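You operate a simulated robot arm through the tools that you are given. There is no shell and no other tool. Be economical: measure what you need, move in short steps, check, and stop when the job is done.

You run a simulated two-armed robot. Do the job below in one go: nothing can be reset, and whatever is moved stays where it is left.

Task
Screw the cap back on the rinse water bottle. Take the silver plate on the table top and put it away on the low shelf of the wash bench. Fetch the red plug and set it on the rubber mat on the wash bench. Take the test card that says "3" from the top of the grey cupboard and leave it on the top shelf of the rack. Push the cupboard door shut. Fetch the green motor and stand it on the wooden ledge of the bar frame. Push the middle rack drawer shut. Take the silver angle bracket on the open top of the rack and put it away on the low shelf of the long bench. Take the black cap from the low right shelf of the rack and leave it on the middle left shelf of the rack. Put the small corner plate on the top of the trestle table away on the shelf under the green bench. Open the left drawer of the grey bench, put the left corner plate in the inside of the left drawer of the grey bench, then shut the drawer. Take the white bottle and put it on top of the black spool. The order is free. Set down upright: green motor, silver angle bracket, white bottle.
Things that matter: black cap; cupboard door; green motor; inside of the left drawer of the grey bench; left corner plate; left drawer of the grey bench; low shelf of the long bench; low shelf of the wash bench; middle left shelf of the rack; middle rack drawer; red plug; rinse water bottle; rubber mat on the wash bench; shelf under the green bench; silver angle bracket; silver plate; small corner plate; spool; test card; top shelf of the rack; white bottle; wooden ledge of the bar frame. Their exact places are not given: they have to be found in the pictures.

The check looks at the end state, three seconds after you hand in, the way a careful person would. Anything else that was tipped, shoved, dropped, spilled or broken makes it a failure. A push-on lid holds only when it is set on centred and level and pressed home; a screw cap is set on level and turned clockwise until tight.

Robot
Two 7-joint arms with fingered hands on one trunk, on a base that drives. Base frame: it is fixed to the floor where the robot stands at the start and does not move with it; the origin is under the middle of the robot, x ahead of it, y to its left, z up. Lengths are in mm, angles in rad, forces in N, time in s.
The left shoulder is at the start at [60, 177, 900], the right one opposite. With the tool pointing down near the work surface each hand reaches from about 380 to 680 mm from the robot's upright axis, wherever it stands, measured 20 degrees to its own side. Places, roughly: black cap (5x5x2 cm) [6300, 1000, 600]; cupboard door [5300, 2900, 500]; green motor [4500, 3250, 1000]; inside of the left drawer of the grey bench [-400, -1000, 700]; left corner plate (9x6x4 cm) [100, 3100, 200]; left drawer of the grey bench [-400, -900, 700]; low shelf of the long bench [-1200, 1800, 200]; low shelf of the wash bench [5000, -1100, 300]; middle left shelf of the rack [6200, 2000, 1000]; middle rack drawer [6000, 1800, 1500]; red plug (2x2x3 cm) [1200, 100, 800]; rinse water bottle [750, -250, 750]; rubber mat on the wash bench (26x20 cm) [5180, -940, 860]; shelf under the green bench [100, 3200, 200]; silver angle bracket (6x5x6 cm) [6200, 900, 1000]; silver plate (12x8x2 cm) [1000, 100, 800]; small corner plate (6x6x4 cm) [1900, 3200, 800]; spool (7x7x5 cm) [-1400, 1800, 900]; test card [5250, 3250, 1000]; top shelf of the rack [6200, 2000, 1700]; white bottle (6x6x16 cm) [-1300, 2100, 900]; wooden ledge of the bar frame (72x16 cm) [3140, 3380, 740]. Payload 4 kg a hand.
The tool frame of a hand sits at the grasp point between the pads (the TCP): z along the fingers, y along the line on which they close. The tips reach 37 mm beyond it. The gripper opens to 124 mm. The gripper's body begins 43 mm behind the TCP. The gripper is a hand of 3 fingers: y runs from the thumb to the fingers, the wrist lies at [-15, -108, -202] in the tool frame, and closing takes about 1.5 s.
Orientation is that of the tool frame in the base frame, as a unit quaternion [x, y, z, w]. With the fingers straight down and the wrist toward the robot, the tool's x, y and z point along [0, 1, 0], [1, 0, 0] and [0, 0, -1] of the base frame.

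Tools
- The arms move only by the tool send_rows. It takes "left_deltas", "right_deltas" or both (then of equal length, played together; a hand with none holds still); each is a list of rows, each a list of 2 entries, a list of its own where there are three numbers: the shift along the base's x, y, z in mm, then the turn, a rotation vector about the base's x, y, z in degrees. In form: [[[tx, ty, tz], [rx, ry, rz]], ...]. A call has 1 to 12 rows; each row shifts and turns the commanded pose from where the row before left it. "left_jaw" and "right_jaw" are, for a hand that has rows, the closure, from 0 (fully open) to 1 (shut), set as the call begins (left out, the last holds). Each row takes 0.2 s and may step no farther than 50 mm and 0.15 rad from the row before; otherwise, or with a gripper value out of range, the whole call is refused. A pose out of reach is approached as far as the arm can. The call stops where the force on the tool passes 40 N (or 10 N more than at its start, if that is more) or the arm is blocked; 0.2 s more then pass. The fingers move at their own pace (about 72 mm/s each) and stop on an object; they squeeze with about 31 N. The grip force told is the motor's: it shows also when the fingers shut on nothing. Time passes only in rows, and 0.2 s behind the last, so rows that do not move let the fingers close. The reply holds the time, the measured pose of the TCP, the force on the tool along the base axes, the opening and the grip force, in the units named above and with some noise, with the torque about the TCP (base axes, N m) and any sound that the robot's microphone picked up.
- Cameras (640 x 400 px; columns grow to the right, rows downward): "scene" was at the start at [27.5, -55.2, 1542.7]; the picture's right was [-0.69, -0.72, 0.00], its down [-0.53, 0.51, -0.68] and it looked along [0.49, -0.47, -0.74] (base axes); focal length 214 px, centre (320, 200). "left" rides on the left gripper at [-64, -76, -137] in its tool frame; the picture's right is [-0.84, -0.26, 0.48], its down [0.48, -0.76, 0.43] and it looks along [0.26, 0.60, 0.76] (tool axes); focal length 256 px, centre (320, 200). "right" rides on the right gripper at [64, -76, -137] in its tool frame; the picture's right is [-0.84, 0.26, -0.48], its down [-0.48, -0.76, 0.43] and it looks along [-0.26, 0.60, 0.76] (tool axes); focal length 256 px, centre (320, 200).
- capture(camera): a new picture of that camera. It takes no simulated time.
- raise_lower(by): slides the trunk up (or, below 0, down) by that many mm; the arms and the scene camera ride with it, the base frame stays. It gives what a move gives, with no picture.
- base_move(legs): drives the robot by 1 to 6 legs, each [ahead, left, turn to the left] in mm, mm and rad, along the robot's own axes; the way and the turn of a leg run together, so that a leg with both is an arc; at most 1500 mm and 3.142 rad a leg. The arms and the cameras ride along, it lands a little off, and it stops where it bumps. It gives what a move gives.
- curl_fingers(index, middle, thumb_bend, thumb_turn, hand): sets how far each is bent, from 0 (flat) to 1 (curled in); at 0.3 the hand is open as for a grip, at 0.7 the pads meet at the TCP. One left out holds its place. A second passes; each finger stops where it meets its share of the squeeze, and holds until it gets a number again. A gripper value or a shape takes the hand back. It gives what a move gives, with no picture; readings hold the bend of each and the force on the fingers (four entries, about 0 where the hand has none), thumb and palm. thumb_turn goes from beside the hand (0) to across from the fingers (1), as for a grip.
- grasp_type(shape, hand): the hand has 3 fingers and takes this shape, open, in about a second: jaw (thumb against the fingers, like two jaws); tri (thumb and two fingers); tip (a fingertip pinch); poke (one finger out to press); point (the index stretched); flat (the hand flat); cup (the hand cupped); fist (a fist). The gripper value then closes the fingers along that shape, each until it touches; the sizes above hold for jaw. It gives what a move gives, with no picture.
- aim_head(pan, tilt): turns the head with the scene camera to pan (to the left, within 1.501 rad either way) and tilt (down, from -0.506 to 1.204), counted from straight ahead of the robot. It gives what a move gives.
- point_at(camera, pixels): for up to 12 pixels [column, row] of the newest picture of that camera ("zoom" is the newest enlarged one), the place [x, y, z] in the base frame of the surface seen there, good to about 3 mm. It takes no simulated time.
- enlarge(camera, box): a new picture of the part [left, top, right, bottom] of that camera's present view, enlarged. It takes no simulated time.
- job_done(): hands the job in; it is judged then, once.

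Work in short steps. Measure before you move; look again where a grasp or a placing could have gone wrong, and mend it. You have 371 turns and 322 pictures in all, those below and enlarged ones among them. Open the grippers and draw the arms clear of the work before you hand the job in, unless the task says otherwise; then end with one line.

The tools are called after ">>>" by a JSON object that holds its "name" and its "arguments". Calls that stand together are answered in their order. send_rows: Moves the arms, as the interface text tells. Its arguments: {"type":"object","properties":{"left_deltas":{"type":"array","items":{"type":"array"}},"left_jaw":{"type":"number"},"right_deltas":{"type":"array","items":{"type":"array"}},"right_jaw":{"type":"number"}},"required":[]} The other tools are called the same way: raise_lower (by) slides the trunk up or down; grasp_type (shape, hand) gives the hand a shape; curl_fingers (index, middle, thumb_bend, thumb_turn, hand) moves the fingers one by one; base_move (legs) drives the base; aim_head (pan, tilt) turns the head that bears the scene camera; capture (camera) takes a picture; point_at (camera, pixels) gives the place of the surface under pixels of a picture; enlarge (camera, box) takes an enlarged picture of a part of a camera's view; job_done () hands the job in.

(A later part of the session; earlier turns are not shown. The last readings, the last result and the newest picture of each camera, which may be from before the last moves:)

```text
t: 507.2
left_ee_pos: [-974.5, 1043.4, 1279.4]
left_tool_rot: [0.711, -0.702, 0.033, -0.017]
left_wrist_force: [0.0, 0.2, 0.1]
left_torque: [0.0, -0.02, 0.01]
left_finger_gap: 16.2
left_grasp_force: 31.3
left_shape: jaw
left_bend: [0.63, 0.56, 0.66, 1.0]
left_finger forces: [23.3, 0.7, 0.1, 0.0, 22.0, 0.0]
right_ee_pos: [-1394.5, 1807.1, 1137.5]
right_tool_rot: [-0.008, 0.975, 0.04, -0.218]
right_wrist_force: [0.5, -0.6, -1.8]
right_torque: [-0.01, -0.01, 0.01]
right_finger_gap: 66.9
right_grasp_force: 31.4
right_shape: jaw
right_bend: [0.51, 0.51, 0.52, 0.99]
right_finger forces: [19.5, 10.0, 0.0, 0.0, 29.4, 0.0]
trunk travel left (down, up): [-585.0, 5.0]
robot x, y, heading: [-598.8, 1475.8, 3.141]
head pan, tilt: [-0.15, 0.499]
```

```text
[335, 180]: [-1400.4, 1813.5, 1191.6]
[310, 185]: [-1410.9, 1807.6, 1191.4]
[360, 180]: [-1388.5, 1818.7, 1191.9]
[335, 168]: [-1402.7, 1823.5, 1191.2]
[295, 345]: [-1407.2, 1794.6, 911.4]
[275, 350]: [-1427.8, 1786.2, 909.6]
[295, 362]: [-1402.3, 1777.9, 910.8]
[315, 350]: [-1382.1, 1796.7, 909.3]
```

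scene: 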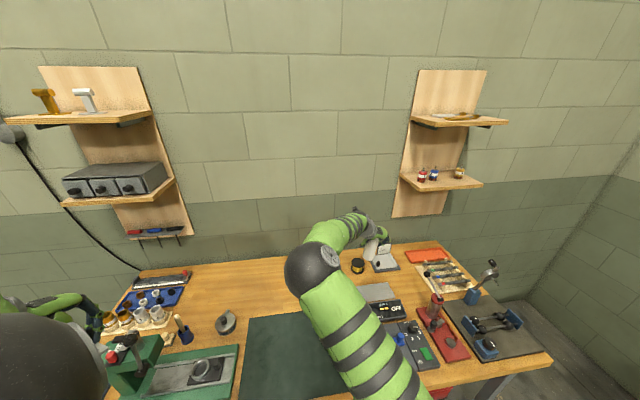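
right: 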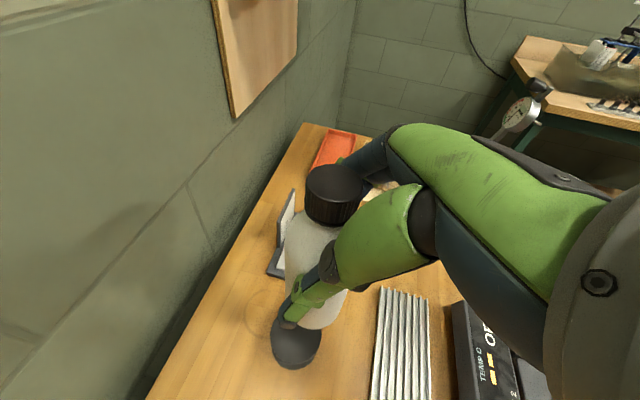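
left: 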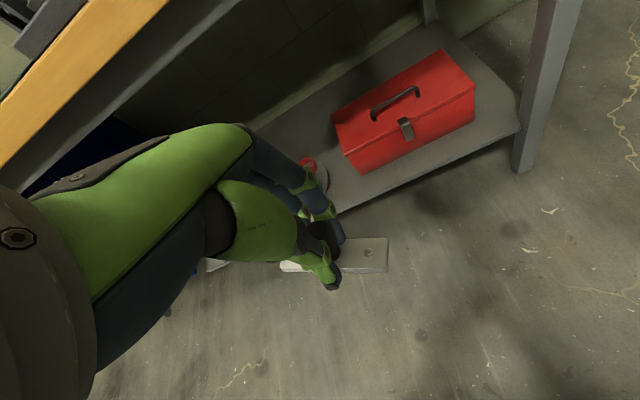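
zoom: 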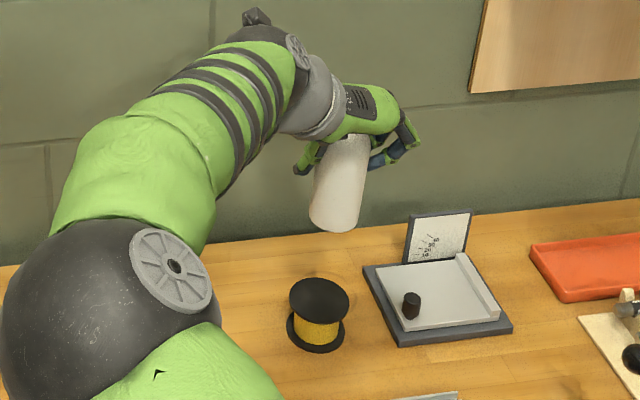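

Spool centre (-1411,1807.5); bottle bottom centre ≈ (-1407.5,1807.5). I shift −3.5 in x and descend to just above the spool.

>>> {"name": "send_rows", "arguments": {"right_deltas": [[[-3.5, 0, -35], [0, 0, 0]], [[0, 0, -35], [0, 0, 0]], [[0, 0, -25], [0, 0, 0]], [[0, 0, -13], [0, 0, 0]], [[0, 0, 0], [0, 0, 0]]]}}

>>> {"name": "enlarge", "arguments": {"camera": "scene", "box": [310, 200, 410, 290]}}

>>> {"name": "capture", "arguments": {"camera": "right"}}

```text
t: 508.4
left_ee_pos: [-972.8, 1043.1, 1281.2]
left_tool_rot: [0.712, -0.702, 0.032, -0.017]
left_wrist_force: [-0.9, 0.1, -0.6]
left_torque: [-0.01, 0.02, -0.03]
left_finger_gap: 16.5
left_grasp_force: 30.9
left_shape: jaw
left_bend: [0.63, 0.56, 0.66, 1.0]
left_finger forces: [23.3, 0.7, 0.0, 0.1, 22.0, 0.0]
right_ee_pos: [-1397.9, 1806.1, 1030.0]
right_tool_rot: [-0.008, 0.975, 0.04, -0.218]
right_wrist_force: [1.0, -0.7, -2.1]
right_torque: [-0.02, -0.02, 0.02]
right_finger_gap: 66.9
right_grasp_force: 31.0
right_shape: jaw
right_bend: [0.51, 0.51, 0.52, 0.99]
right_finger forces: [19.4, 9.8, 0.0, 0.0, 29.3, 0.1]
trunk travel left (down, up): [-585.0, 5.0]
robot x, y, heading: [-595.5, 1476.7, 3.142]
head pan, tilt: [-0.15, 0.499]
```

```text
4.44 times, centred on (360, 245) of scene
```

zoom: 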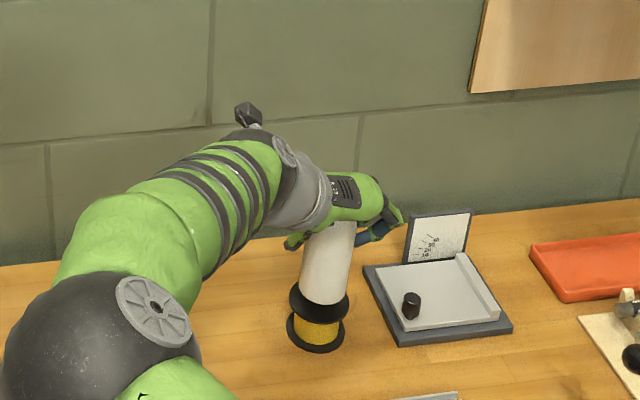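

```text
55 pictures are left
```

right: 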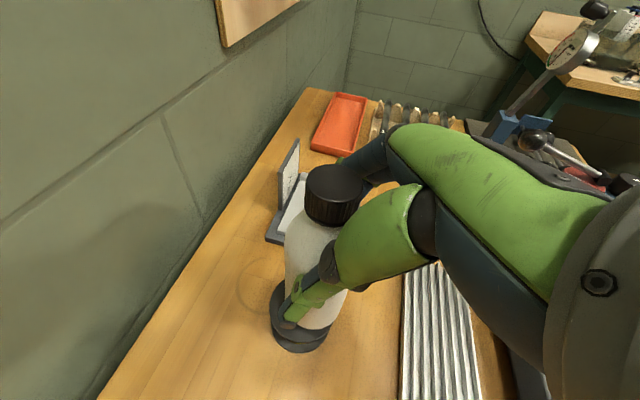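

>>> {"name": "point_at", "arguments": {"camera": "zoom", "pixels": [[303, 288], [322, 300], [344, 294], [305, 250], [325, 255], [348, 255], [292, 300], [346, 305], [318, 316]]}}

```text
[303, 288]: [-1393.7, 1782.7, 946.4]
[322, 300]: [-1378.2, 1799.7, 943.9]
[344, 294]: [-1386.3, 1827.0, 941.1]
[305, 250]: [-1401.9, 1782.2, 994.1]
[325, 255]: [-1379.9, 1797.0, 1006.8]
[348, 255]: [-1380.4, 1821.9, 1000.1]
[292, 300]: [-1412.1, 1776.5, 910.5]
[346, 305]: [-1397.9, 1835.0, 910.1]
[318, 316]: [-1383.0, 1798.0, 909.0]
```

Bottle bottom centre ≈ (-1409.5,1808), matching the spool. I lower gently to contact.

>>> {"name": "send_rows", "arguments": {"right_deltas": [[[0, 0, -5], [0, 0, 0]], [[0, 0, -4], [0, 0, 0]], [[0, 0, -3], [0, 0, 0]], [[0, 0, -2], [0, 0, 0]], [[0, 0, 0], [0, 0, 0]]]}}

```text
t: 509.6
left_ee_pos: [-975.3, 1042.5, 1281.0]
left_tool_rot: [0.711, -0.703, 0.032, -0.017]
left_wrist_force: [0.0, -0.3, -1.2]
left_torque: [-0.02, -0.01, 0.01]
left_finger_gap: 16.2
left_grasp_force: 30.9
left_shape: jaw
left_bend: [0.63, 0.56, 0.66, 1.0]
left_finger forces: [23.3, 0.8, 0.0, 0.0, 22.0, 0.0]
right_ee_pos: [-1397.6, 1805.5, 1015.5]
right_tool_rot: [-0.008, 0.975, 0.04, -0.217]
right_wrist_force: [1.3, 0.2, -1.9]
right_torque: [-0.02, 0.01, 0.05]
right_finger_gap: 67.4
right_grasp_force: 31.0
right_shape: jaw
right_bend: [0.51, 0.51, 0.52, 0.99]
right_finger forces: [19.5, 9.8, 0.0, 0.0, 29.3, 0.0]
trunk travel left (down, up): [-585.0, 5.0]
robot x, y, heading: [-595.5, 1477.3, 3.139]
head pan, tilt: [-0.15, 0.499]
```

>>> {"name": "send_rows", "arguments": {"right_deltas": [[[0, 0, -2], [0, 0, 0]], [[0, 0, -2], [0, 0, 0]], [[0, 0, 0], [0, 0, 0]]]}}

>>> {"name": "enlarge", "arguments": {"camera": "scene", "box": [320, 230, 400, 290]}}

```text
t: 510.4
left_ee_pos: [-973.1, 1042.5, 1280.3]
left_tool_rot: [0.711, -0.702, 0.033, -0.017]
left_wrist_force: [0.4, -0.2, -0.8]
left_torque: [-0.01, -0.03, -0.03]
left_finger_gap: 16.4
left_grasp_force: 31.0
left_shape: jaw
left_bend: [0.63, 0.56, 0.66, 1.0]
left_finger forces: [23.3, 0.9, 0.0, 0.0, 22.0, 0.0]
right_ee_pos: [-1397.3, 1806.4, 1012.4]
right_tool_rot: [-0.009, 0.975, 0.04, -0.217]
right_wrist_force: [-0.1, -0.3, -1.6]
right_torque: [0.02, -0.01, -0.01]
right_finger_gap: 67.5
right_grasp_force: 30.8
right_shape: jaw
right_bend: [0.51, 0.51, 0.52, 0.99]
right_finger forces: [19.5, 9.9, 0.1, 0.0, 29.4, 0.1]
trunk travel left (down, up): [-585.0, 5.0]
robot x, y, heading: [-598.9, 1479.3, 3.143]
head pan, tilt: [-0.15, 0.499]
```

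```text
6.67 times, centred on (360, 260) of scene
```

zoom: 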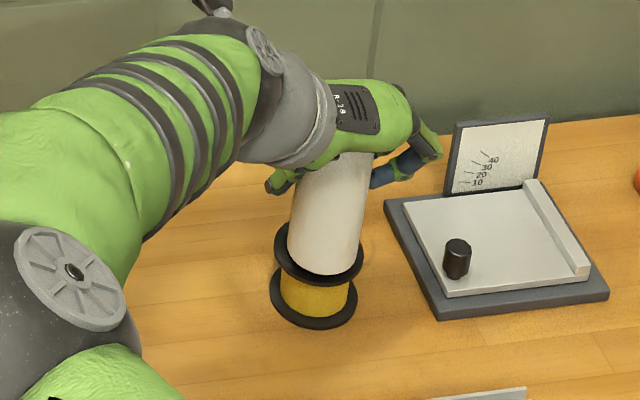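

>>> {"name": "send_rows", "arguments": {"right_deltas": [[[0, 0, -2], [0, 0, 0]], [[0, 0, -2], [0, 0, 0]], [[0, 0, -2], [0, 0, 0]], [[0, 0, 0], [0, 0, 0]]]}}

```text
t: 511.4
left_ee_pos: [-974.1, 1040.8, 1281.6]
left_tool_rot: [0.711, -0.702, 0.033, -0.017]
left_wrist_force: [0.5, 0.4, -0.9]
left_torque: [0.02, 0.01, -0.02]
left_finger_gap: 16.5
left_grasp_force: 31.0
left_shape: jaw
left_bend: [0.63, 0.56, 0.66, 1.0]
left_finger forces: [23.4, 0.9, 0.0, 0.0, 22.0, 0.1]
right_ee_pos: [-1398.4, 1806.5, 1006.5]
right_tool_rot: [-0.008, 0.975, 0.04, -0.217]
right_wrist_force: [0.2, -1.3, 2.3]
right_torque: [0.05, 0.01, -0.01]
right_finger_gap: 67.2
right_grasp_force: 30.2
right_shape: jaw
right_bend: [0.51, 0.51, 0.52, 0.99]
right_finger forces: [19.5, 10.0, 0.1, 0.1, 29.9, 0.0]
trunk travel left (down, up): [-585.0, 5.0]
robot x, y, heading: [-597.4, 1476.6, 3.144]
head pan, tilt: [-0.15, 0.499]
```

Contact. One mm more, then open and check before lifting.

>>> {"name": "send_rows", "arguments": {"right_deltas": [[[0, 0, -1], [0, 0, 0]], [[0, 0, 0], [0, 0, 0]]]}}

>>> {"name": "send_rows", "arguments": {"right_deltas": [[[0, 0, 0], [0, 0, 0]], [[0, 0, 0], [0, 0, 0]], [[0, 0, 0], [0, 0, 0]], [[0, 0, 0], [0, 0, 0]]], "right_jaw": 0.2}}

>>> {"name": "enlarge", "arguments": {"camera": "scene", "box": [320, 230, 400, 290]}}

>>> {"name": "capture", "arguments": {"camera": "right"}}

```text
t: 512.0
left_ee_pos: [-973.1, 1042.5, 1281.7]
left_tool_rot: [0.711, -0.702, 0.032, -0.017]
left_wrist_force: [-0.3, 0.2, -0.7]
left_torque: [-0.02, -0.01, -0.01]
left_finger_gap: 16.3
left_grasp_force: 31.2
left_shape: jaw
left_bend: [0.63, 0.56, 0.66, 1.0]
left_finger forces: [23.3, 0.8, 0.1, 0.0, 22.1, 0.0]
right_ee_pos: [-1399.2, 1805.4, 1006.1]
right_tool_rot: [-0.009, 0.975, 0.04, -0.219]
right_wrist_force: [0.9, 0.2, 5.6]
right_torque: [0.13, 0.1, 0.02]
right_finger_gap: 67.4
right_grasp_force: 31.3
right_shape: jaw
right_bend: [0.51, 0.51, 0.52, 0.99]
right_finger forces: [19.5, 10.3, 0.1, 0.1, 30.6, 0.0]
trunk travel left (down, up): [-585.0, 5.0]
robot x, y, heading: [-597.9, 1473.4, 3.141]
head pan, tilt: [-0.15, 0.499]
```

```text
t: 513.0
left_ee_pos: [-974.6, 1041.2, 1281.1]
left_tool_rot: [0.711, -0.702, 0.033, -0.016]
left_wrist_force: [0.1, 0.4, -0.8]
left_torque: [0.01, -0.02, 0.01]
left_finger_gap: 16.5
left_grasp_force: 31.0
left_shape: jaw
left_bend: [0.63, 0.56, 0.66, 1.0]
left_finger forces: [23.3, 0.9, 0.0, 0.0, 22.0, 0.1]
right_ee_pos: [-1398.9, 1806.5, 1005.4]
right_tool_rot: [-0.009, 0.975, 0.04, -0.218]
right_wrist_force: [0.4, -0.3, -0.1]
right_torque: [-0.01, -0.02, 0.01]
right_finger_gap: 99.0
right_grasp_force: 0.1
right_shape: jaw
right_bend: [0.33, 0.35, 0.0, 0.98]
right_finger forces: [0.1, 0.0, 0.0, 0.1, 0.1, 0.0]
trunk travel left (down, up): [-585.0, 5.0]
robot x, y, heading: [-596.6, 1473.8, 3.144]
head pan, tilt: [-0.15, 0.499]
```

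```text
6.67 times, centred on (360, 260) of scene
```

zoom: 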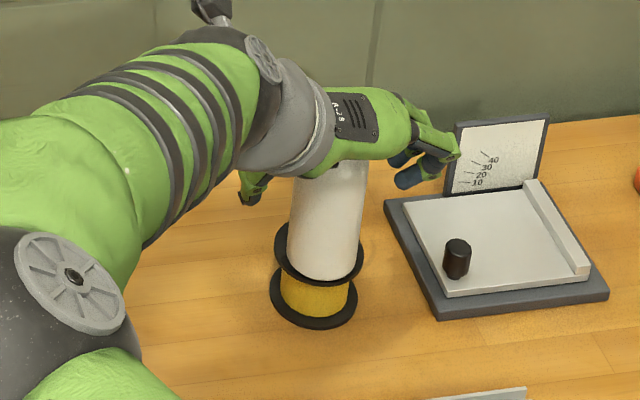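

```text
52 pictures are left
```

right: 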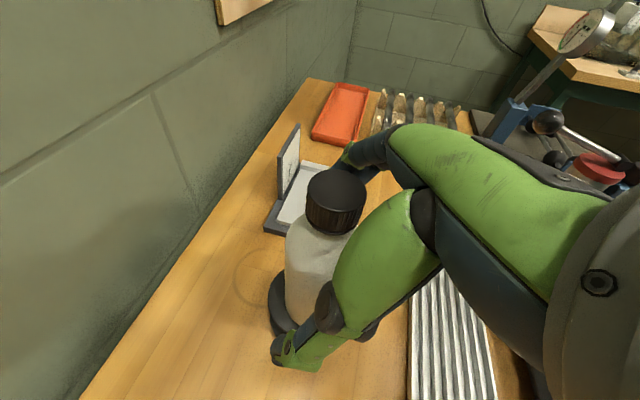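

The bottle stands upright, centred on the spool. I lift straight up and retreat.

>>> {"name": "send_rows", "arguments": {"right_deltas": [[[0, 0, 15], [0, 0, 0]], [[0, 0, 30], [0, 0, 0]], [[0, 0, 40], [0, 0, 0]], [[0, 0, 40], [0, 0, 0]], [[0, 0, 40], [0, 0, 0]], [[20, 0, 30], [0, 0, 0]], [[40, 0, 10], [0, 0, 0]]]}}

>>> {"name": "base_move", "arguments": {"legs": [[-420, 0, 0]]}}

>>> {"name": "enlarge", "arguments": {"camera": "scene", "box": [280, 170, 440, 270]}}

```text
t: 514.6
left_ee_pos: [-973.0, 1042.3, 1282.7]
left_tool_rot: [0.712, -0.702, 0.033, -0.017]
left_wrist_force: [0.8, 0.7, -0.3]
left_torque: [0.04, 0.0, 0.06]
left_finger_gap: 16.4
left_grasp_force: 31.2
left_shape: jaw
left_bend: [0.63, 0.56, 0.66, 1.0]
left_finger forces: [23.2, 0.8, 0.1, 0.1, 22.1, 0.0]
right_ee_pos: [-1336.1, 1806.1, 1211.8]
right_tool_rot: [-0.008, 0.975, 0.04, -0.217]
right_wrist_force: [0.3, -0.6, 0.5]
right_torque: [0.03, 0.0, -0.01]
right_finger_gap: 99.1
right_grasp_force: 0.0
right_shape: jaw
right_bend: [0.33, 0.35, 0.0, 0.98]
right_finger forces: [0.0, 0.1, 0.1, 0.1, 0.0, 0.1]
trunk travel left (down, up): [-585.0, 5.0]
robot x, y, heading: [-601.3, 1475.1, 3.14]
head pan, tilt: [-0.15, 0.499]
```

```text
t: 517.2
left_ee_pos: [-550.7, 1043.3, 1281.8]
left_tool_rot: [0.71, -0.703, 0.032, -0.017]
left_wrist_force: [0.3, -0.1, -0.8]
left_torque: [-0.03, 0.0, 0.0]
left_finger_gap: 16.5
left_grasp_force: 30.6
left_shape: jaw
left_bend: [0.63, 0.56, 0.66, 1.0]
left_finger forces: [23.3, 0.8, 0.1, 0.0, 22.0, 0.0]
right_ee_pos: [-914.1, 1808.4, 1212.0]
right_tool_rot: [-0.007, 0.975, 0.04, -0.217]
right_wrist_force: [0.7, -1.1, -0.4]
right_torque: [0.01, 0.03, 0.03]
right_finger_gap: 99.0
right_grasp_force: 0.0
right_shape: jaw
right_bend: [0.33, 0.35, 0.0, 0.98]
right_finger forces: [0.0, 0.1, 0.1, 0.0, 0.1, 0.0]
trunk travel left (down, up): [-585.0, 5.0]
robot x, y, heading: [-176.7, 1473.9, 3.139]
head pan, tilt: [-0.15, 0.499]
```

```text
4.00 times, centred on (360, 220) of scene
```

zoom: 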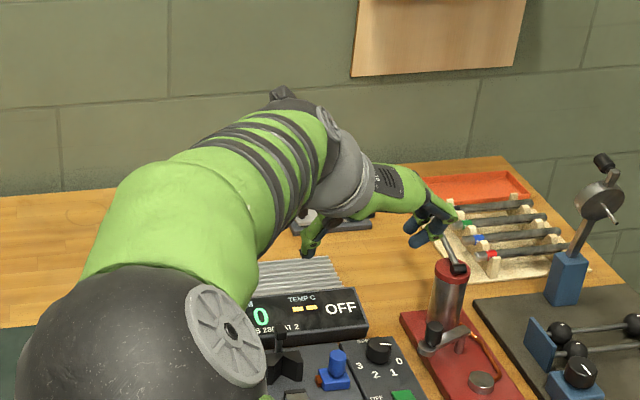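

I restore the right hand to neutral tool-down, lower the trunk, turn to face −y and drive toward the grey bench.

>>> {"name": "send_rows", "arguments": {"right_deltas": [[[10, 0, 0], [-2.3, -8.3, 0]], [[10, 0, 0], [-2.3, -8.3, 0]], [[10, 0, 0], [0, -8.3, 0]], [[10, 0, 0], [0, 0, 8.2]], [[10, 0, 0], [0, 0, 8.2]], [[10, 0, 0], [0, 0, 8.2]], [[10, 0, 0], [0, 0, 8.2]], [[10, 0, 0], [0, 0, 8.2]], [[10, 0, 0], [0, 0, 8.2]], [[10, 0, 0], [0, 0, 8.2]], [[10, 0, 0], [0, 0, 8.2]], [[10, 0, 0], [0, 0, 8.2]]], "right_jaw": 0}}

>>> {"name": "send_rows", "arguments": {"right_deltas": [[[0, 0, 0], [0, 0, 8.2]], [[0, 0, 0], [0, 0, 8.2]], [[0, 0, 0], [0, 0, 0]]]}}

>>> {"name": "raise_lower", "arguments": {"by": -160}}

>>> {"name": "base_move", "arguments": {"legs": [[100, 0, 0], [0, 0, 1.571], [1400, 0, 0]]}}

>>> {"name": "aim_head", "arguments": {"pan": 0, "tilt": 0.5}}

>>> {"name": "capture", "arguments": {"camera": "scene"}}

```text
t: 519.8
left_ee_pos: [-551.6, 1044.4, 1281.0]
left_tool_rot: [0.711, -0.702, 0.034, -0.016]
left_wrist_force: [1.3, -0.4, -0.4]
left_torque: [0.03, 0.02, 0.0]
left_finger_gap: 16.3
left_grasp_force: 31.3
left_shape: jaw
left_bend: [0.63, 0.56, 0.66, 1.0]
left_finger forces: [23.3, 0.8, 0.0, 0.0, 22.1, 0.0]
right_ee_pos: [-792.7, 1808.0, 1212.4]
right_tool_rot: [-0.603, 0.797, -0.001, -0.002]
right_wrist_force: [0.4, -0.5, 0.1]
right_torque: [-0.01, 0.01, -0.02]
right_finger_gap: 123.8
right_grasp_force: 0.1
right_shape: jaw
right_bend: [0.3, 0.3, 0.3, 0.98]
right_finger forces: [0.0, 0.1, 0.0, 0.0, 0.2, 0.1]
trunk travel left (down, up): [-585.0, 5.0]
robot x, y, heading: [-177.1, 1472.6, 3.137]
head pan, tilt: [-0.15, 0.499]
```

```text
t: 520.6
left_ee_pos: [-551.2, 1043.4, 1280.4]
left_tool_rot: [0.709, -0.704, 0.033, -0.016]
left_wrist_force: [0.3, -0.4, -0.4]
left_torque: [-0.03, 0.03, 0.02]
left_finger_gap: 16.6
left_grasp_force: 31.1
left_shape: jaw
left_bend: [0.63, 0.56, 0.66, 1.0]
left_finger forces: [23.3, 0.8, 0.0, 0.0, 22.1, 0.1]
right_ee_pos: [-794.1, 1807.7, 1212.5]
right_tool_rot: [0.711, -0.703, 0.002, 0.001]
right_wrist_force: [0.2, -0.8, 0.4]
right_torque: [-0.04, 0.03, 0.0]
right_finger_gap: 123.6
right_grasp_force: 0.0
right_shape: jaw
right_bend: [0.3, 0.3, 0.3, 0.98]
right_finger forces: [0.0, 0.1, 0.0, 0.1, 0.0, 0.0]
trunk travel left (down, up): [-585.0, 5.0]
robot x, y, heading: [-175.8, 1476.5, 3.135]
head pan, tilt: [-0.15, 0.499]
```

```text
t: 522.4
left_ee_pos: [-552.8, 1043.3, 1120.6]
left_tool_rot: [0.71, -0.703, 0.033, -0.017]
left_wrist_force: [0.3, 0.1, -0.5]
left_torque: [-0.03, 0.01, 0.01]
left_finger_gap: 16.7
left_grasp_force: 31.0
left_shape: jaw
left_bend: [0.63, 0.56, 0.66, 1.0]
left_finger forces: [23.3, 0.8, 0.0, 0.0, 22.1, 0.0]
right_ee_pos: [-793.7, 1808.8, 1051.2]
right_tool_rot: [0.711, -0.703, 0.002, 0.0]
right_wrist_force: [-0.7, 0.3, 0.7]
right_torque: [-0.02, -0.02, -0.02]
right_finger_gap: 123.8
right_grasp_force: 0.1
right_shape: jaw
right_bend: [0.3, 0.3, 0.3, 0.98]
right_finger forces: [0.0, 0.0, 0.0, 0.0, 0.0, 0.0]
trunk travel left (down, up): [-425.0, 165.0]
robot x, y, heading: [-176.5, 1475.9, 3.138]
head pan, tilt: [-0.15, 0.499]
```

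```text
t: 534.0
left_ee_pos: [156.6, -312.3, 1121.6]
left_tool_rot: [0.999, 0.008, 0.011, -0.035]
left_wrist_force: [-0.1, 0.8, -1.2]
left_torque: [0.02, 0.0, -0.01]
left_finger_gap: 16.4
left_grasp_force: 30.5
left_shape: jaw
left_bend: [0.63, 0.56, 0.66, 1.0]
left_finger forces: [23.2, 0.8, 0.0, 0.1, 22.0, 0.1]
right_ee_pos: [-607.0, -558.4, 1051.5]
right_tool_rot: [1.0, 0.008, 0.001, -0.001]
right_wrist_force: [0.8, 0.8, -0.5]
right_torque: [0.01, 0.04, 0.05]
right_finger_gap: 123.9
right_grasp_force: 0.1
right_shape: jaw
right_bend: [0.3, 0.3, 0.3, 0.98]
right_finger forces: [0.0, 0.0, 0.0, 0.0, 0.0, 0.0]
trunk travel left (down, up): [-425.0, 165.0]
robot x, y, heading: [-274.9, 60.9, -1.569]
head pan, tilt: [-0.15, 0.499]
```

```text
t: 534.7
left_ee_pos: [155.9, -311.7, 1120.3]
left_tool_rot: [0.999, 0.009, 0.011, -0.035]
left_wrist_force: [0.7, 0.3, -0.5]
left_torque: [0.04, 0.02, 0.0]
left_finger_gap: 16.5
left_grasp_force: 31.5
left_shape: jaw
left_bend: [0.63, 0.56, 0.66, 1.0]
left_finger forces: [23.3, 0.8, 0.1, 0.0, 21.8, 0.0]
right_ee_pos: [-606.0, -559.1, 1051.3]
right_tool_rot: [1.0, 0.009, 0.002, 0.0]
right_wrist_force: [-0.2, 0.8, 1.3]
right_torque: [0.03, -0.02, -0.01]
right_finger_gap: 123.5
right_grasp_force: 0.1
right_shape: jaw
right_bend: [0.3, 0.3, 0.3, 0.98]
right_finger forces: [0.0, 0.0, 0.1, 0.0, 0.0, 0.0]
trunk travel left (down, up): [-425.0, 165.0]
robot x, y, heading: [-279.4, 60.2, -1.569]
head pan, tilt: [0.0, 0.499]
```

```text
50 pictures are left
```

scene: 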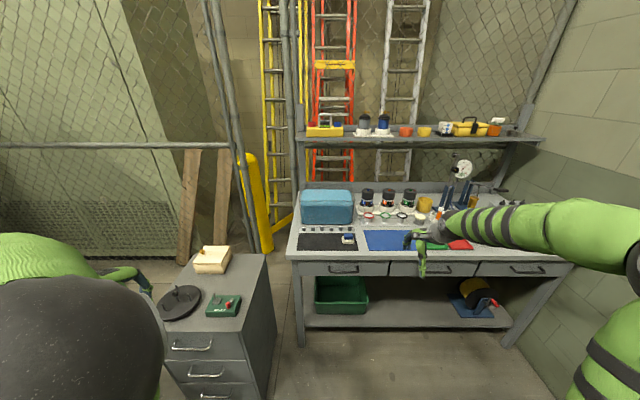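

>>> {"name": "enlarge", "arguments": {"camera": "scene", "box": [280, 240, 420, 320]}}

>>> {"name": "point_at", "arguments": {"camera": "zoom", "pixels": [[290, 135], [250, 130], [345, 130], [290, 115], [110, 120], [480, 130], [300, 75], [290, 150], [120, 140], [470, 150]]}}

```text
4.57 times, centred on (350, 280) of scene
```

zoom: 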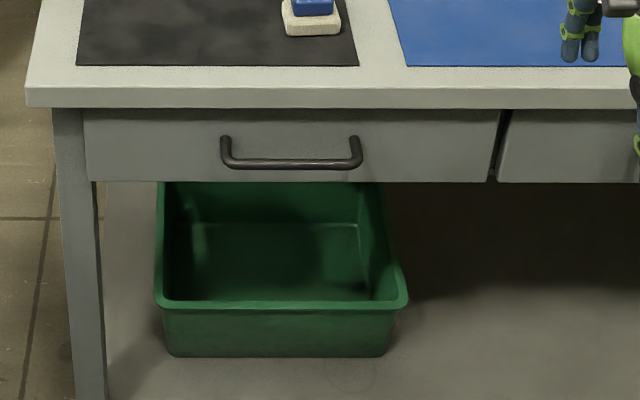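

```text
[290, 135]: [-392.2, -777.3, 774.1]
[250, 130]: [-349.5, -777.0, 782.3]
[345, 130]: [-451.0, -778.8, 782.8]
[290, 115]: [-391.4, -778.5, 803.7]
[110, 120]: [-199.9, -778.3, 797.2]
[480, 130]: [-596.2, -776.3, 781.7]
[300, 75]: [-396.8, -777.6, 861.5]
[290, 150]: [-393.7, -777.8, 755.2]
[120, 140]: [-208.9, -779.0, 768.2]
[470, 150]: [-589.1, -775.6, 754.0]
```

>>> {"name": "point_at", "arguments": {"camera": "zoom", "pixels": [[290, 163], [260, 162], [320, 165], [225, 150], [357, 150], [290, 178], [290, 168]]}}

```text
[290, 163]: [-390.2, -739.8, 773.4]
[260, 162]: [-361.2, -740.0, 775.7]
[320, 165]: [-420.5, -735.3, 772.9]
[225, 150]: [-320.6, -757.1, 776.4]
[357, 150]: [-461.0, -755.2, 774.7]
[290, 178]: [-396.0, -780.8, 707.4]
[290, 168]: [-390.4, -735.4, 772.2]
```

>>> {"name": "point_at", "arguments": {"camera": "scene", "pixels": [[240, 345], [275, 320], [170, 340], [265, 260], [195, 347], [255, 395]]}}

>>> {"name": "send_rows", "arguments": {"right_deltas": [[[15, 10, -20], [-8.2, 0, 0]], [[15, 10, -20], [-8.2, 0, 0]], [[15, 10, -20], [-8.2, 0, 0]], [[15, 10, -20], [-8.2, 0, 0]], [[15, 10, -20], [-8.2, 0, 0]], [[15, 10, -20], [-8.2, 0, 0]], [[15, 10, -20], [-8.2, 0, 0]], [[15, 0, -20], [-8.2, 0, 0]], [[15, 0, -20], [-8.2, 0, 0]], [[15, 0, -20], [-8.2, 0, 0]], [[15, 0, -20], [-8.2, 0, 0]], [[15, 0, -20], [0, 0, 0]]], "right_jaw": 0.5}}

>>> {"name": "capture", "arguments": {"camera": "scene"}}

```text
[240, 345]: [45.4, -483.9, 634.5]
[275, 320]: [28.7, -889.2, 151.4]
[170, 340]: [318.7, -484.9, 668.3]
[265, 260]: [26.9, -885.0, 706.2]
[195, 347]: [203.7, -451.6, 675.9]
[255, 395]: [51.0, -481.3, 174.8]
```

```text
t: 537.3
left_ee_pos: [157.4, -311.8, 1120.5]
left_tool_rot: [0.999, 0.008, 0.012, -0.035]
left_wrist_force: [-0.1, 0.3, -0.9]
left_torque: [0.01, -0.03, 0.0]
left_finger_gap: 16.2
left_grasp_force: 31.4
left_shape: jaw
left_bend: [0.63, 0.56, 0.66, 1.0]
left_finger forces: [23.2, 0.8, 0.0, 0.1, 21.9, 0.0]
right_ee_pos: [-426.8, -496.9, 811.0]
right_tool_rot: [0.706, 0.007, -0.005, 0.708]
right_wrist_force: [0.5, -0.7, 0.4]
right_torque: [0.02, -0.03, 0.04]
right_finger_gap: 62.0
right_grasp_force: 0.0
right_shape: jaw
right_bend: [0.42, 0.46, 0.56, 1.0]
right_finger forces: [0.0, 0.0, 0.0, 0.0, 0.1, 0.0]
right hand out of reach, approached as far as the arm can: row 6, 8
trunk travel left (down, up): [-425.0, 165.0]
robot x, y, heading: [-279.9, 61.6, -1.568]
head pan, tilt: [0.0, 0.499]
```

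```text
48 pictures are left
```

scene: 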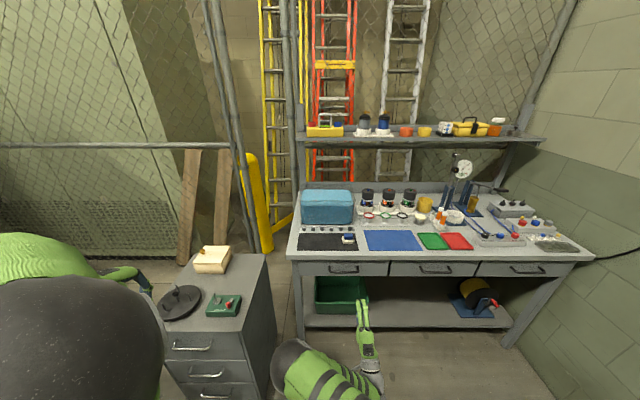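

The bar handle is at (-391,-741,772). The right hand points forward, open 62 mm. I drive up and align with the bar.

>>> {"name": "base_move", "arguments": {"legs": [[185, -40, 0]]}}

>>> {"name": "send_rows", "arguments": {"right_deltas": [[[25, 0, -13], [0, 0, 0]], [[25, 0, -13], [0, 0, 0]], [[22, 0, -12], [0, 0, 0]], [[0, 0, 0], [0, 0, 0]]]}}

>>> {"name": "enlarge", "arguments": {"camera": "scene", "box": [240, 230, 440, 370]}}

>>> {"name": "capture", "arguments": {"camera": "right"}}

```text
t: 538.9
left_ee_pos: [116.7, -498.0, 1121.4]
left_tool_rot: [0.999, 0.008, 0.011, -0.036]
left_wrist_force: [0.2, -0.4, -0.3]
left_torque: [0.04, -0.01, -0.02]
left_finger_gap: 16.1
left_grasp_force: 31.4
left_shape: jaw
left_bend: [0.63, 0.56, 0.66, 1.0]
left_finger forces: [23.2, 0.7, 0.0, 0.0, 21.9, 0.0]
right_ee_pos: [-467.5, -683.5, 810.2]
right_tool_rot: [0.707, 0.007, -0.005, 0.708]
right_wrist_force: [0.0, -0.2, -1.1]
right_torque: [0.03, 0.03, 0.02]
right_finger_gap: 62.1
right_grasp_force: 0.0
right_shape: jaw
right_bend: [0.42, 0.46, 0.56, 1.0]
right_finger forces: [0.0, 0.1, 0.0, 0.1, 0.0, 0.0]
trunk travel left (down, up): [-425.0, 165.0]
robot x, y, heading: [-317.7, -127.1, -1.569]
head pan, tilt: [0.0, 0.499]
```

```text
t: 539.9
left_ee_pos: [115.7, -498.0, 1121.0]
left_tool_rot: [0.999, 0.009, 0.01, -0.035]
left_wrist_force: [0.1, 0.0, -0.3]
left_torque: [0.02, 0.04, -0.02]
left_finger_gap: 16.3
left_grasp_force: 31.3
left_shape: jaw
left_bend: [0.63, 0.56, 0.66, 1.0]
left_finger forces: [23.2, 0.7, 0.1, 0.0, 21.9, 0.0]
right_ee_pos: [-394.9, -682.1, 770.4]
right_tool_rot: [0.706, 0.007, -0.004, 0.708]
right_wrist_force: [-0.5, 0.0, -0.2]
right_torque: [-0.02, -0.01, 0.02]
right_finger_gap: 62.1
right_grasp_force: 0.0
right_shape: jaw
right_bend: [0.42, 0.46, 0.56, 1.0]
right_finger forces: [0.1, 0.1, 0.0, 0.0, 0.0, 0.0]
trunk travel left (down, up): [-425.0, 165.0]
robot x, y, heading: [-317.6, -124.7, -1.568]
head pan, tilt: [0.0, 0.499]
```

```text
2.86 times, centred on (340, 300) of scene
```

zoom: 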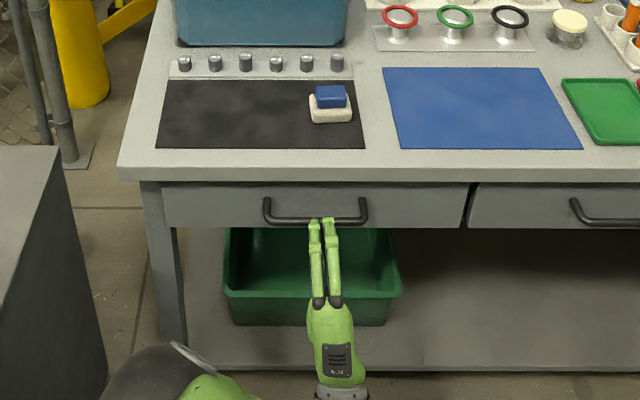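

```text
46 pictures are left
```

right: 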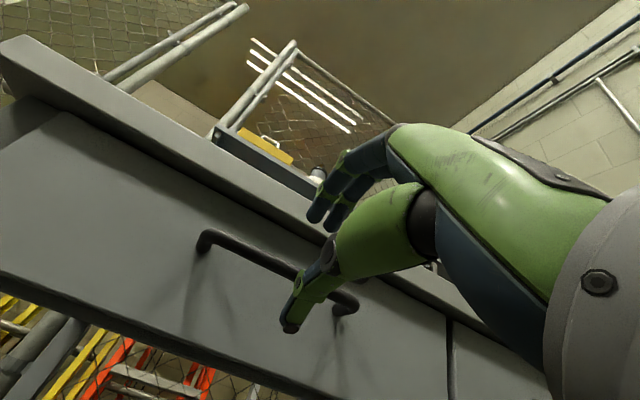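

The bar lies between the fingers (above) and thumb (below). I move forward 48 mm and close.

>>> {"name": "send_rows", "arguments": {"right_deltas": [[[2, -25, 1], [0, 0, 0]], [[0, -15, 0], [0, 0, 0]], [[0, -8, 0], [0, 0, 0]], [[0, 0, 0], [0, 0, 0]]]}}

>>> {"name": "send_rows", "arguments": {"right_deltas": [[[0, 0, 0], [0, 0, 0]], [[0, 0, 0], [0, 0, 0]], [[0, 0, 0], [0, 0, 0]], [[0, 0, 0], [0, 0, 0]], [[0, 0, 0], [0, 0, 0]]], "right_jaw": 1}}

>>> {"name": "capture", "arguments": {"camera": "right"}}

```text
t: 540.9
left_ee_pos: [116.8, -498.7, 1121.0]
left_tool_rot: [0.999, 0.009, 0.011, -0.035]
left_wrist_force: [0.2, 0.1, -0.6]
left_torque: [0.03, 0.0, 0.0]
left_finger_gap: 16.2
left_grasp_force: 30.7
left_shape: jaw
left_bend: [0.63, 0.56, 0.66, 1.0]
left_finger forces: [23.1, 0.8, 0.1, 0.0, 21.9, 0.1]
right_ee_pos: [-394.4, -729.7, 773.4]
right_tool_rot: [0.706, 0.007, -0.005, 0.708]
right_wrist_force: [0.2, 0.2, -0.1]
right_torque: [-0.02, -0.03, 0.01]
right_finger_gap: 61.8
right_grasp_force: 0.1
right_shape: jaw
right_bend: [0.42, 0.46, 0.56, 1.0]
right_finger forces: [0.1, 0.1, 0.1, 0.0, 0.0, 0.0]
trunk travel left (down, up): [-425.0, 165.0]
robot x, y, heading: [-320.1, -127.5, -1.567]
head pan, tilt: [0.0, 0.499]
```

```text
t: 542.1
left_ee_pos: [115.8, -499.8, 1119.9]
left_tool_rot: [0.999, 0.009, 0.011, -0.036]
left_wrist_force: [0.6, 0.2, -0.3]
left_torque: [0.02, -0.02, 0.02]
left_finger_gap: 16.5
left_grasp_force: 31.0
left_shape: jaw
left_bend: [0.63, 0.56, 0.66, 1.0]
left_finger forces: [23.2, 0.8, 0.0, 0.0, 21.9, 0.0]
right_ee_pos: [-393.2, -730.0, 770.1]
right_tool_rot: [0.708, 0.007, -0.005, 0.706]
right_wrist_force: [1.2, 0.1, -19.9]
right_torque: [0.16, -0.02, -0.02]
right_finger_gap: 9.5
right_grasp_force: 30.9
right_shape: jaw
right_bend: [0.7, 0.7, 0.61, 1.0]
right_finger forces: [16.0, 3.0, 0.0, 0.0, 38.6, 0.0]
trunk travel left (down, up): [-425.0, 165.0]
robot x, y, heading: [-319.1, -124.8, -1.565]
head pan, tilt: [0.0, 0.499]
```

```text
45 pictures are left
```

right: 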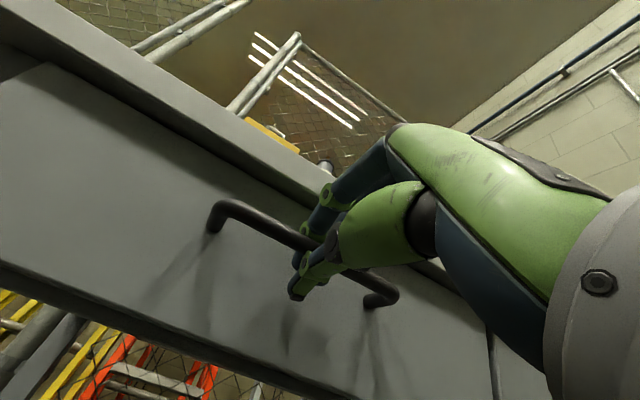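

The bar is gripped. I pull by backing the base.

>>> {"name": "base_move", "arguments": {"legs": [[-110, 0, 0]]}}

>>> {"name": "base_move", "arguments": {"legs": [[-110, 0, 0]]}}

>>> {"name": "capture", "arguments": {"camera": "scene"}}

```text
t: 543.3
left_ee_pos: [117.6, -388.9, 1120.4]
left_tool_rot: [0.999, 0.009, 0.012, -0.035]
left_wrist_force: [0.1, -0.4, -0.9]
left_torque: [-0.03, 0.01, 0.01]
left_finger_gap: 16.4
left_grasp_force: 31.3
left_shape: jaw
left_bend: [0.63, 0.56, 0.66, 1.0]
left_finger forces: [23.2, 0.8, 0.1, 0.0, 22.0, 0.0]
right_ee_pos: [-394.0, -622.0, 771.1]
right_tool_rot: [0.707, 0.008, -0.004, 0.707]
right_wrist_force: [-0.3, 0.0, -25.4]
right_torque: [0.23, 0.03, -0.04]
right_finger_gap: 10.6
right_grasp_force: 30.7
right_shape: jaw
right_bend: [0.7, 0.7, 0.61, 1.0]
right_finger forces: [17.2, 3.7, 0.1, 0.1, 42.8, 0.0]
trunk travel left (down, up): [-425.0, 165.0]
robot x, y, heading: [-322.5, -17.4, -1.57]
head pan, tilt: [0.0, 0.499]
```

```text
t: 544.5
left_ee_pos: [116.0, -280.0, 1120.3]
left_tool_rot: [0.999, 0.008, 0.011, -0.036]
left_wrist_force: [0.2, 0.2, 0.1]
left_torque: [-0.01, 0.02, 0.02]
left_finger_gap: 16.5
left_grasp_force: 31.0
left_shape: jaw
left_bend: [0.63, 0.56, 0.66, 1.0]
left_finger forces: [23.2, 0.7, 0.1, 0.0, 22.0, 0.1]
right_ee_pos: [-394.4, -511.5, 771.2]
right_tool_rot: [0.708, 0.007, -0.005, 0.706]
right_wrist_force: [5.7, -0.6, -25.3]
right_torque: [0.27, 0.05, 0.07]
right_finger_gap: 10.3
right_grasp_force: 30.4
right_shape: jaw
right_bend: [0.7, 0.7, 0.61, 1.0]
right_finger forces: [16.9, 3.9, 0.0, 0.0, 42.3, 0.0]
trunk travel left (down, up): [-425.0, 165.0]
robot x, y, heading: [-318.6, 92.2, -1.566]
head pan, tilt: [0.0, 0.499]
```

```text
44 pictures are left
```

scene: 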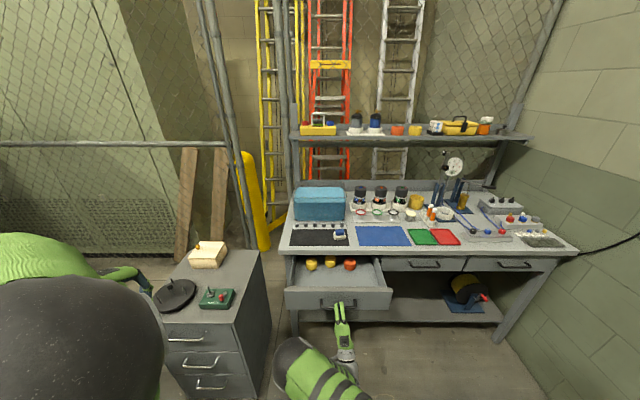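

The drawer is open ~220 mm with some knobs at its back. I release the handle, back off a little and measure the interior.

>>> {"name": "send_rows", "arguments": {"right_deltas": [[[0, 0, 0], [0, 0, 0]], [[0, 0, 0], [0, 0, 0]], [[0, 0, 0], [0, 0, 0]], [[0, 25, 0], [0, 0, 0]], [[0, 40, 0], [0, 0, 0]], [[0, 30, 0], [0, 0, 0]]], "right_jaw": 0.4}}

>>> {"name": "enlarge", "arguments": {"camera": "scene", "box": [270, 230, 410, 330]}}

>>> {"name": "point_at", "arguments": {"camera": "zoom", "pixels": [[280, 200], [150, 220], [420, 220], [280, 260], [280, 170], [70, 255], [540, 260], [100, 190], [190, 150], [360, 160], [300, 290]]}}

```text
t: 545.9
left_ee_pos: [116.1, -278.5, 1120.7]
left_tool_rot: [0.999, 0.008, 0.011, -0.036]
left_wrist_force: [-0.3, -1.4, -0.2]
left_torque: [0.0, 0.02, -0.02]
left_finger_gap: 16.4
left_grasp_force: 31.3
left_shape: jaw
left_bend: [0.63, 0.56, 0.66, 1.0]
left_finger forces: [23.2, 0.8, 0.0, 0.1, 22.0, 0.1]
right_ee_pos: [-396.0, -414.3, 769.9]
right_tool_rot: [0.707, 0.007, -0.005, 0.707]
right_wrist_force: [0.4, -0.1, 0.0]
right_torque: [0.0, 0.01, 0.01]
right_finger_gap: 74.0
right_grasp_force: 0.1
right_shape: jaw
right_bend: [0.38, 0.42, 0.53, 0.99]
right_finger forces: [0.1, 0.0, 0.0, 0.0, 0.1, 0.0]
trunk travel left (down, up): [-425.0, 165.0]
robot x, y, heading: [-317.3, 94.0, -1.565]
head pan, tilt: [0.0, 0.499]
```

```text
4.00 times, centred on (340, 280) of scene
```

zoom: 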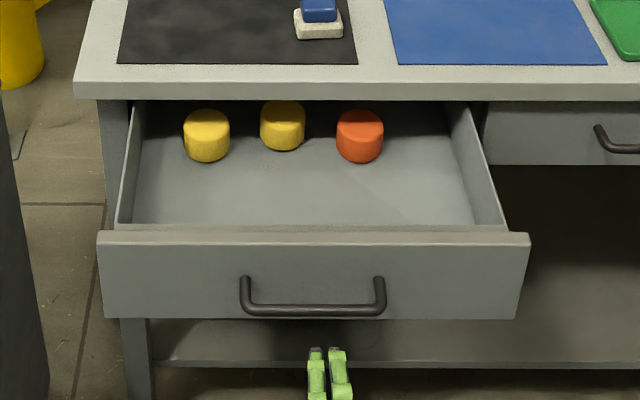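

```text
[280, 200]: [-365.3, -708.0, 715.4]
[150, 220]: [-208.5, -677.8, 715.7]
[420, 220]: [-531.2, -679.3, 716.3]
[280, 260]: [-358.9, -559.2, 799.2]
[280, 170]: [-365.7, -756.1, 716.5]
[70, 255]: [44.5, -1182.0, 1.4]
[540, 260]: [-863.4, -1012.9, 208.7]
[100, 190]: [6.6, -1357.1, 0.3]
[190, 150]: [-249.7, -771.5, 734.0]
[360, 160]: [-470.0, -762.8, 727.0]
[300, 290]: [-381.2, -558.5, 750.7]
```

Drawer floor z≈716, free area y −600…−730. I move the right hand up and aside, then bring the base forward and the left hand over the drawer.

>>> {"name": "send_rows", "arguments": {"right_deltas": [[[-25, 5, 28], [0, 0, 0]], [[-25, 5, 28], [0, 0, 0]], [[-25, 5, 28], [0, 0, 0]], [[-25, 5, 28], [0, 0, 0]], [[-25, 0, 28], [0, 0, 0]], [[-25, 0, 28], [0, 0, 0]], [[-25, 0, 28], [0, 0, 0]], [[-25, 0, 28], [0, 0, 0]], [[-25, 0, 28], [0, 0, 0]], [[-25, 0, 28], [0, 0, 0]]]}}

>>> {"name": "base_move", "arguments": {"legs": [[189, -53, 0]]}}

>>> {"name": "send_rows", "arguments": {"left_deltas": [[[-38, -18, 0], [0, 0, 0]], [[-38, -18, 0], [0, 0, 0]], [[-38, -18, 0], [0, 0, 0]], [[-38, -18, 0], [0, 0, 0]], [[-38, -18, 0], [0, 0, 0]], [[-38, -18, 0], [0, 0, 0]], [[-38, -18, 0], [0, 0, 0]], [[-38, -18, 0], [0, 0, 0]], [[-38, -18, 0], [0, 0, 0]], [[-38, -18, 0], [0, 0, 0]], [[-13, -10, -30], [0, 0, 0]], [[0, 0, -45], [0, 0, 0]]]}}

>>> {"name": "capture", "arguments": {"camera": "left"}}

```text
t: 548.1
left_ee_pos: [115.8, -279.6, 1121.0]
left_tool_rot: [0.999, 0.008, 0.013, -0.035]
left_wrist_force: [-0.2, -0.6, 0.6]
left_torque: [-0.01, -0.02, -0.01]
left_finger_gap: 16.3
left_grasp_force: 30.8
left_shape: jaw
left_bend: [0.63, 0.56, 0.66, 1.0]
left_finger forces: [23.2, 0.8, 0.0, 0.0, 22.0, 0.0]
right_ee_pos: [-652.0, -410.5, 1042.9]
right_tool_rot: [0.707, 0.009, -0.004, 0.707]
right_wrist_force: [-0.8, 0.0, 0.2]
right_torque: [0.04, -0.02, -0.02]
right_finger_gap: 73.9
right_grasp_force: 0.1
right_shape: jaw
right_bend: [0.38, 0.42, 0.53, 0.99]
right_finger forces: [0.0, 0.0, 0.0, 0.0, 0.0, 0.0]
right hand out of reach, approached as far as the arm can: row 8, 9, 10
trunk travel left (down, up): [-425.0, 165.0]
robot x, y, heading: [-319.1, 92.0, -1.563]
head pan, tilt: [0.0, 0.499]
```

```text
t: 549.7
left_ee_pos: [61.7, -472.5, 1120.5]
left_tool_rot: [0.999, 0.005, 0.012, -0.035]
left_wrist_force: [0.2, -0.4, -0.6]
left_torque: [0.04, -0.02, 0.0]
left_finger_gap: 16.4
left_grasp_force: 30.5
left_shape: jaw
left_bend: [0.63, 0.56, 0.66, 1.0]
left_finger forces: [23.2, 0.8, 0.1, 0.0, 22.0, 0.1]
right_ee_pos: [-707.2, -600.7, 1042.0]
right_tool_rot: [0.707, 0.007, -0.006, 0.707]
right_wrist_force: [-0.2, 0.1, -0.6]
right_torque: [-0.01, -0.01, -0.02]
right_finger_gap: 74.4
right_grasp_force: 0.1
right_shape: jaw
right_bend: [0.38, 0.42, 0.53, 0.99]
right_finger forces: [0.1, 0.0, 0.1, 0.0, 0.1, 0.0]
trunk travel left (down, up): [-425.0, 165.0]
robot x, y, heading: [-369.9, -96.7, -1.571]
head pan, tilt: [0.0, 0.499]
```

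```text
t: 552.3
left_ee_pos: [-332.0, -661.3, 1045.7]
left_tool_rot: [0.999, 0.006, 0.011, -0.036]
left_wrist_force: [0.6, 0.6, -0.7]
left_torque: [-0.02, 0.04, 0.0]
left_finger_gap: 16.4
left_grasp_force: 30.8
left_shape: jaw
left_bend: [0.63, 0.56, 0.66, 1.0]
left_finger forces: [23.6, 1.0, 0.0, 0.1, 21.9, 0.0]
right_ee_pos: [-707.0, -599.6, 1043.4]
right_tool_rot: [0.707, 0.005, -0.006, 0.707]
right_wrist_force: [-0.8, 0.1, 0.3]
right_torque: [-0.01, 0.01, 0.03]
right_finger_gap: 74.1
right_grasp_force: 0.1
right_shape: jaw
right_bend: [0.38, 0.42, 0.53, 0.99]
right_finger forces: [0.1, 0.1, 0.1, 0.1, 0.0, 0.1]
trunk travel left (down, up): [-425.0, 165.0]
robot x, y, heading: [-371.5, -96.5, -1.575]
head pan, tilt: [0.0, 0.499]
```

```text
42 pictures are left
```

left: 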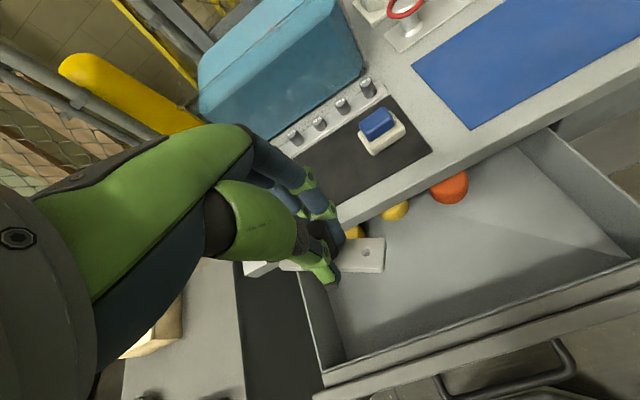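

I shift to y≈−652 and descend to z≈790 inside the drawer.

>>> {"name": "send_rows", "arguments": {"left_deltas": [[[-3, 9, -45], [0, 0, 0]], [[0, 0, -45], [0, 0, 0]], [[0, 0, -45], [0, 0, 0]], [[0, 0, -45], [0, 0, 0]], [[0, 0, -40], [0, 0, 0]], [[0, 0, -30], [0, 0, 0]], [[0, 0, 0], [0, 0, 0]]]}}

>>> {"name": "capture", "arguments": {"camera": "left"}}

```text
t: 554.1
left_ee_pos: [-314.3, -668.1, 807.5]
left_tool_rot: [0.999, 0.029, 0.008, -0.022]
left_wrist_force: [-0.1, -1.0, -0.8]
left_torque: [0.03, 0.0, -0.02]
left_finger_gap: 15.9
left_grasp_force: 31.1
left_shape: jaw
left_bend: [0.63, 0.56, 0.67, 1.0]
left_finger forces: [23.4, 1.4, 0.0, 0.0, 22.0, 0.0]
right_ee_pos: [-715.1, -597.4, 1035.1]
right_tool_rot: [0.714, 0.004, -0.014, 0.7]
right_wrist_force: [-0.1, -0.6, -0.4]
right_torque: [-0.03, -0.01, -0.03]
right_finger_gap: 74.4
right_grasp_force: 0.1
right_shape: jaw
right_bend: [0.38, 0.42, 0.53, 0.99]
right_finger forces: [0.1, 0.0, 0.0, 0.1, 0.0, 0.0]
trunk travel left (down, up): [-425.0, 165.0]
robot x, y, heading: [-371.2, -94.7, -1.574]
head pan, tilt: [0.0, 0.499]
stopped in row 7 (left hand): the arm was blocked; the commanded pose is now the measured one
```

```text
41 pictures are left
```

left: 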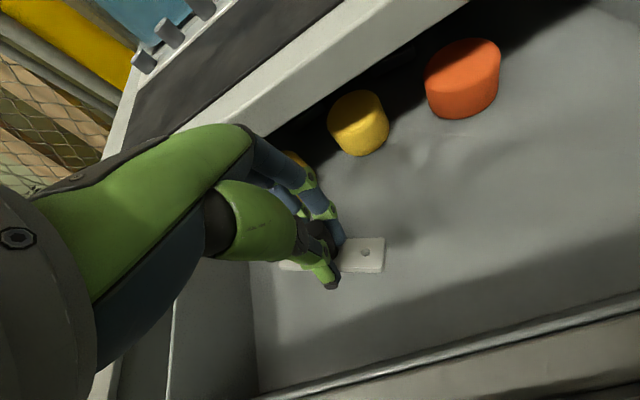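

The left elbow met the right arm. I return the right hand to neutral tool-down (elbow outwards) to make room.

>>> {"name": "send_rows", "arguments": {"right_deltas": [[[-10, 0, 10], [0, 0, 0]], [[-10, 0, 10], [8.2, 0, 0]], [[-5, 0, 10], [8.2, 0, 0]], [[-5, 0, 10], [8.2, 0, 0]], [[-5, 0, 5], [8.2, 0, 0]], [[0, 0, 5], [8.2, 0, 0]], [[0, 0, 5], [8.2, 0, 0]], [[0, 0, 0], [8.2, 0, 0]], [[0, 0, 0], [8.2, 0, 0]], [[0, 0, 0], [8.2, 0, 0]], [[0, 0, 0], [8.2, 0, 0]], [[0, 0, 0], [8.2, 0, 0]]]}}

>>> {"name": "capture", "arguments": {"camera": "scene"}}

```text
t: 556.7
left_ee_pos: [-316.0, -668.3, 806.7]
left_tool_rot: [0.999, 0.028, 0.007, -0.022]
left_wrist_force: [0.9, 1.0, -0.6]
left_torque: [0.0, -0.02, 0.02]
left_finger_gap: 16.3
left_grasp_force: 30.5
left_shape: jaw
left_bend: [0.63, 0.56, 0.67, 1.0]
left_finger forces: [23.3, 1.2, 0.1, 0.1, 21.9, 0.0]
right_ee_pos: [-768.7, -628.5, 1082.9]
right_tool_rot: [1.0, 0.013, -0.008, -0.012]
right_wrist_force: [-0.3, -0.8, 0.6]
right_torque: [0.0, 0.02, 0.02]
right_finger_gap: 74.5
right_grasp_force: 0.1
right_shape: jaw
right_bend: [0.38, 0.42, 0.53, 0.99]
right_finger forces: [0.0, 0.1, 0.0, 0.0, 0.0, 0.0]
right hand out of reach, approached as far as the arm can: row 2, 3, 4
trunk travel left (down, up): [-425.0, 165.0]
robot x, y, heading: [-373.0, -98.1, -1.566]
head pan, tilt: [0.0, 0.499]
```

```text
40 pictures are left
```

scene: 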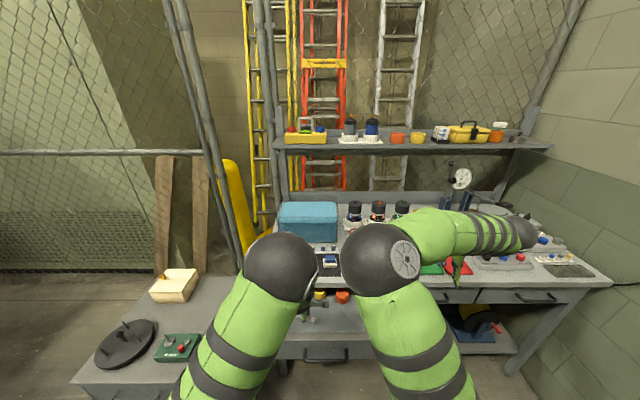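

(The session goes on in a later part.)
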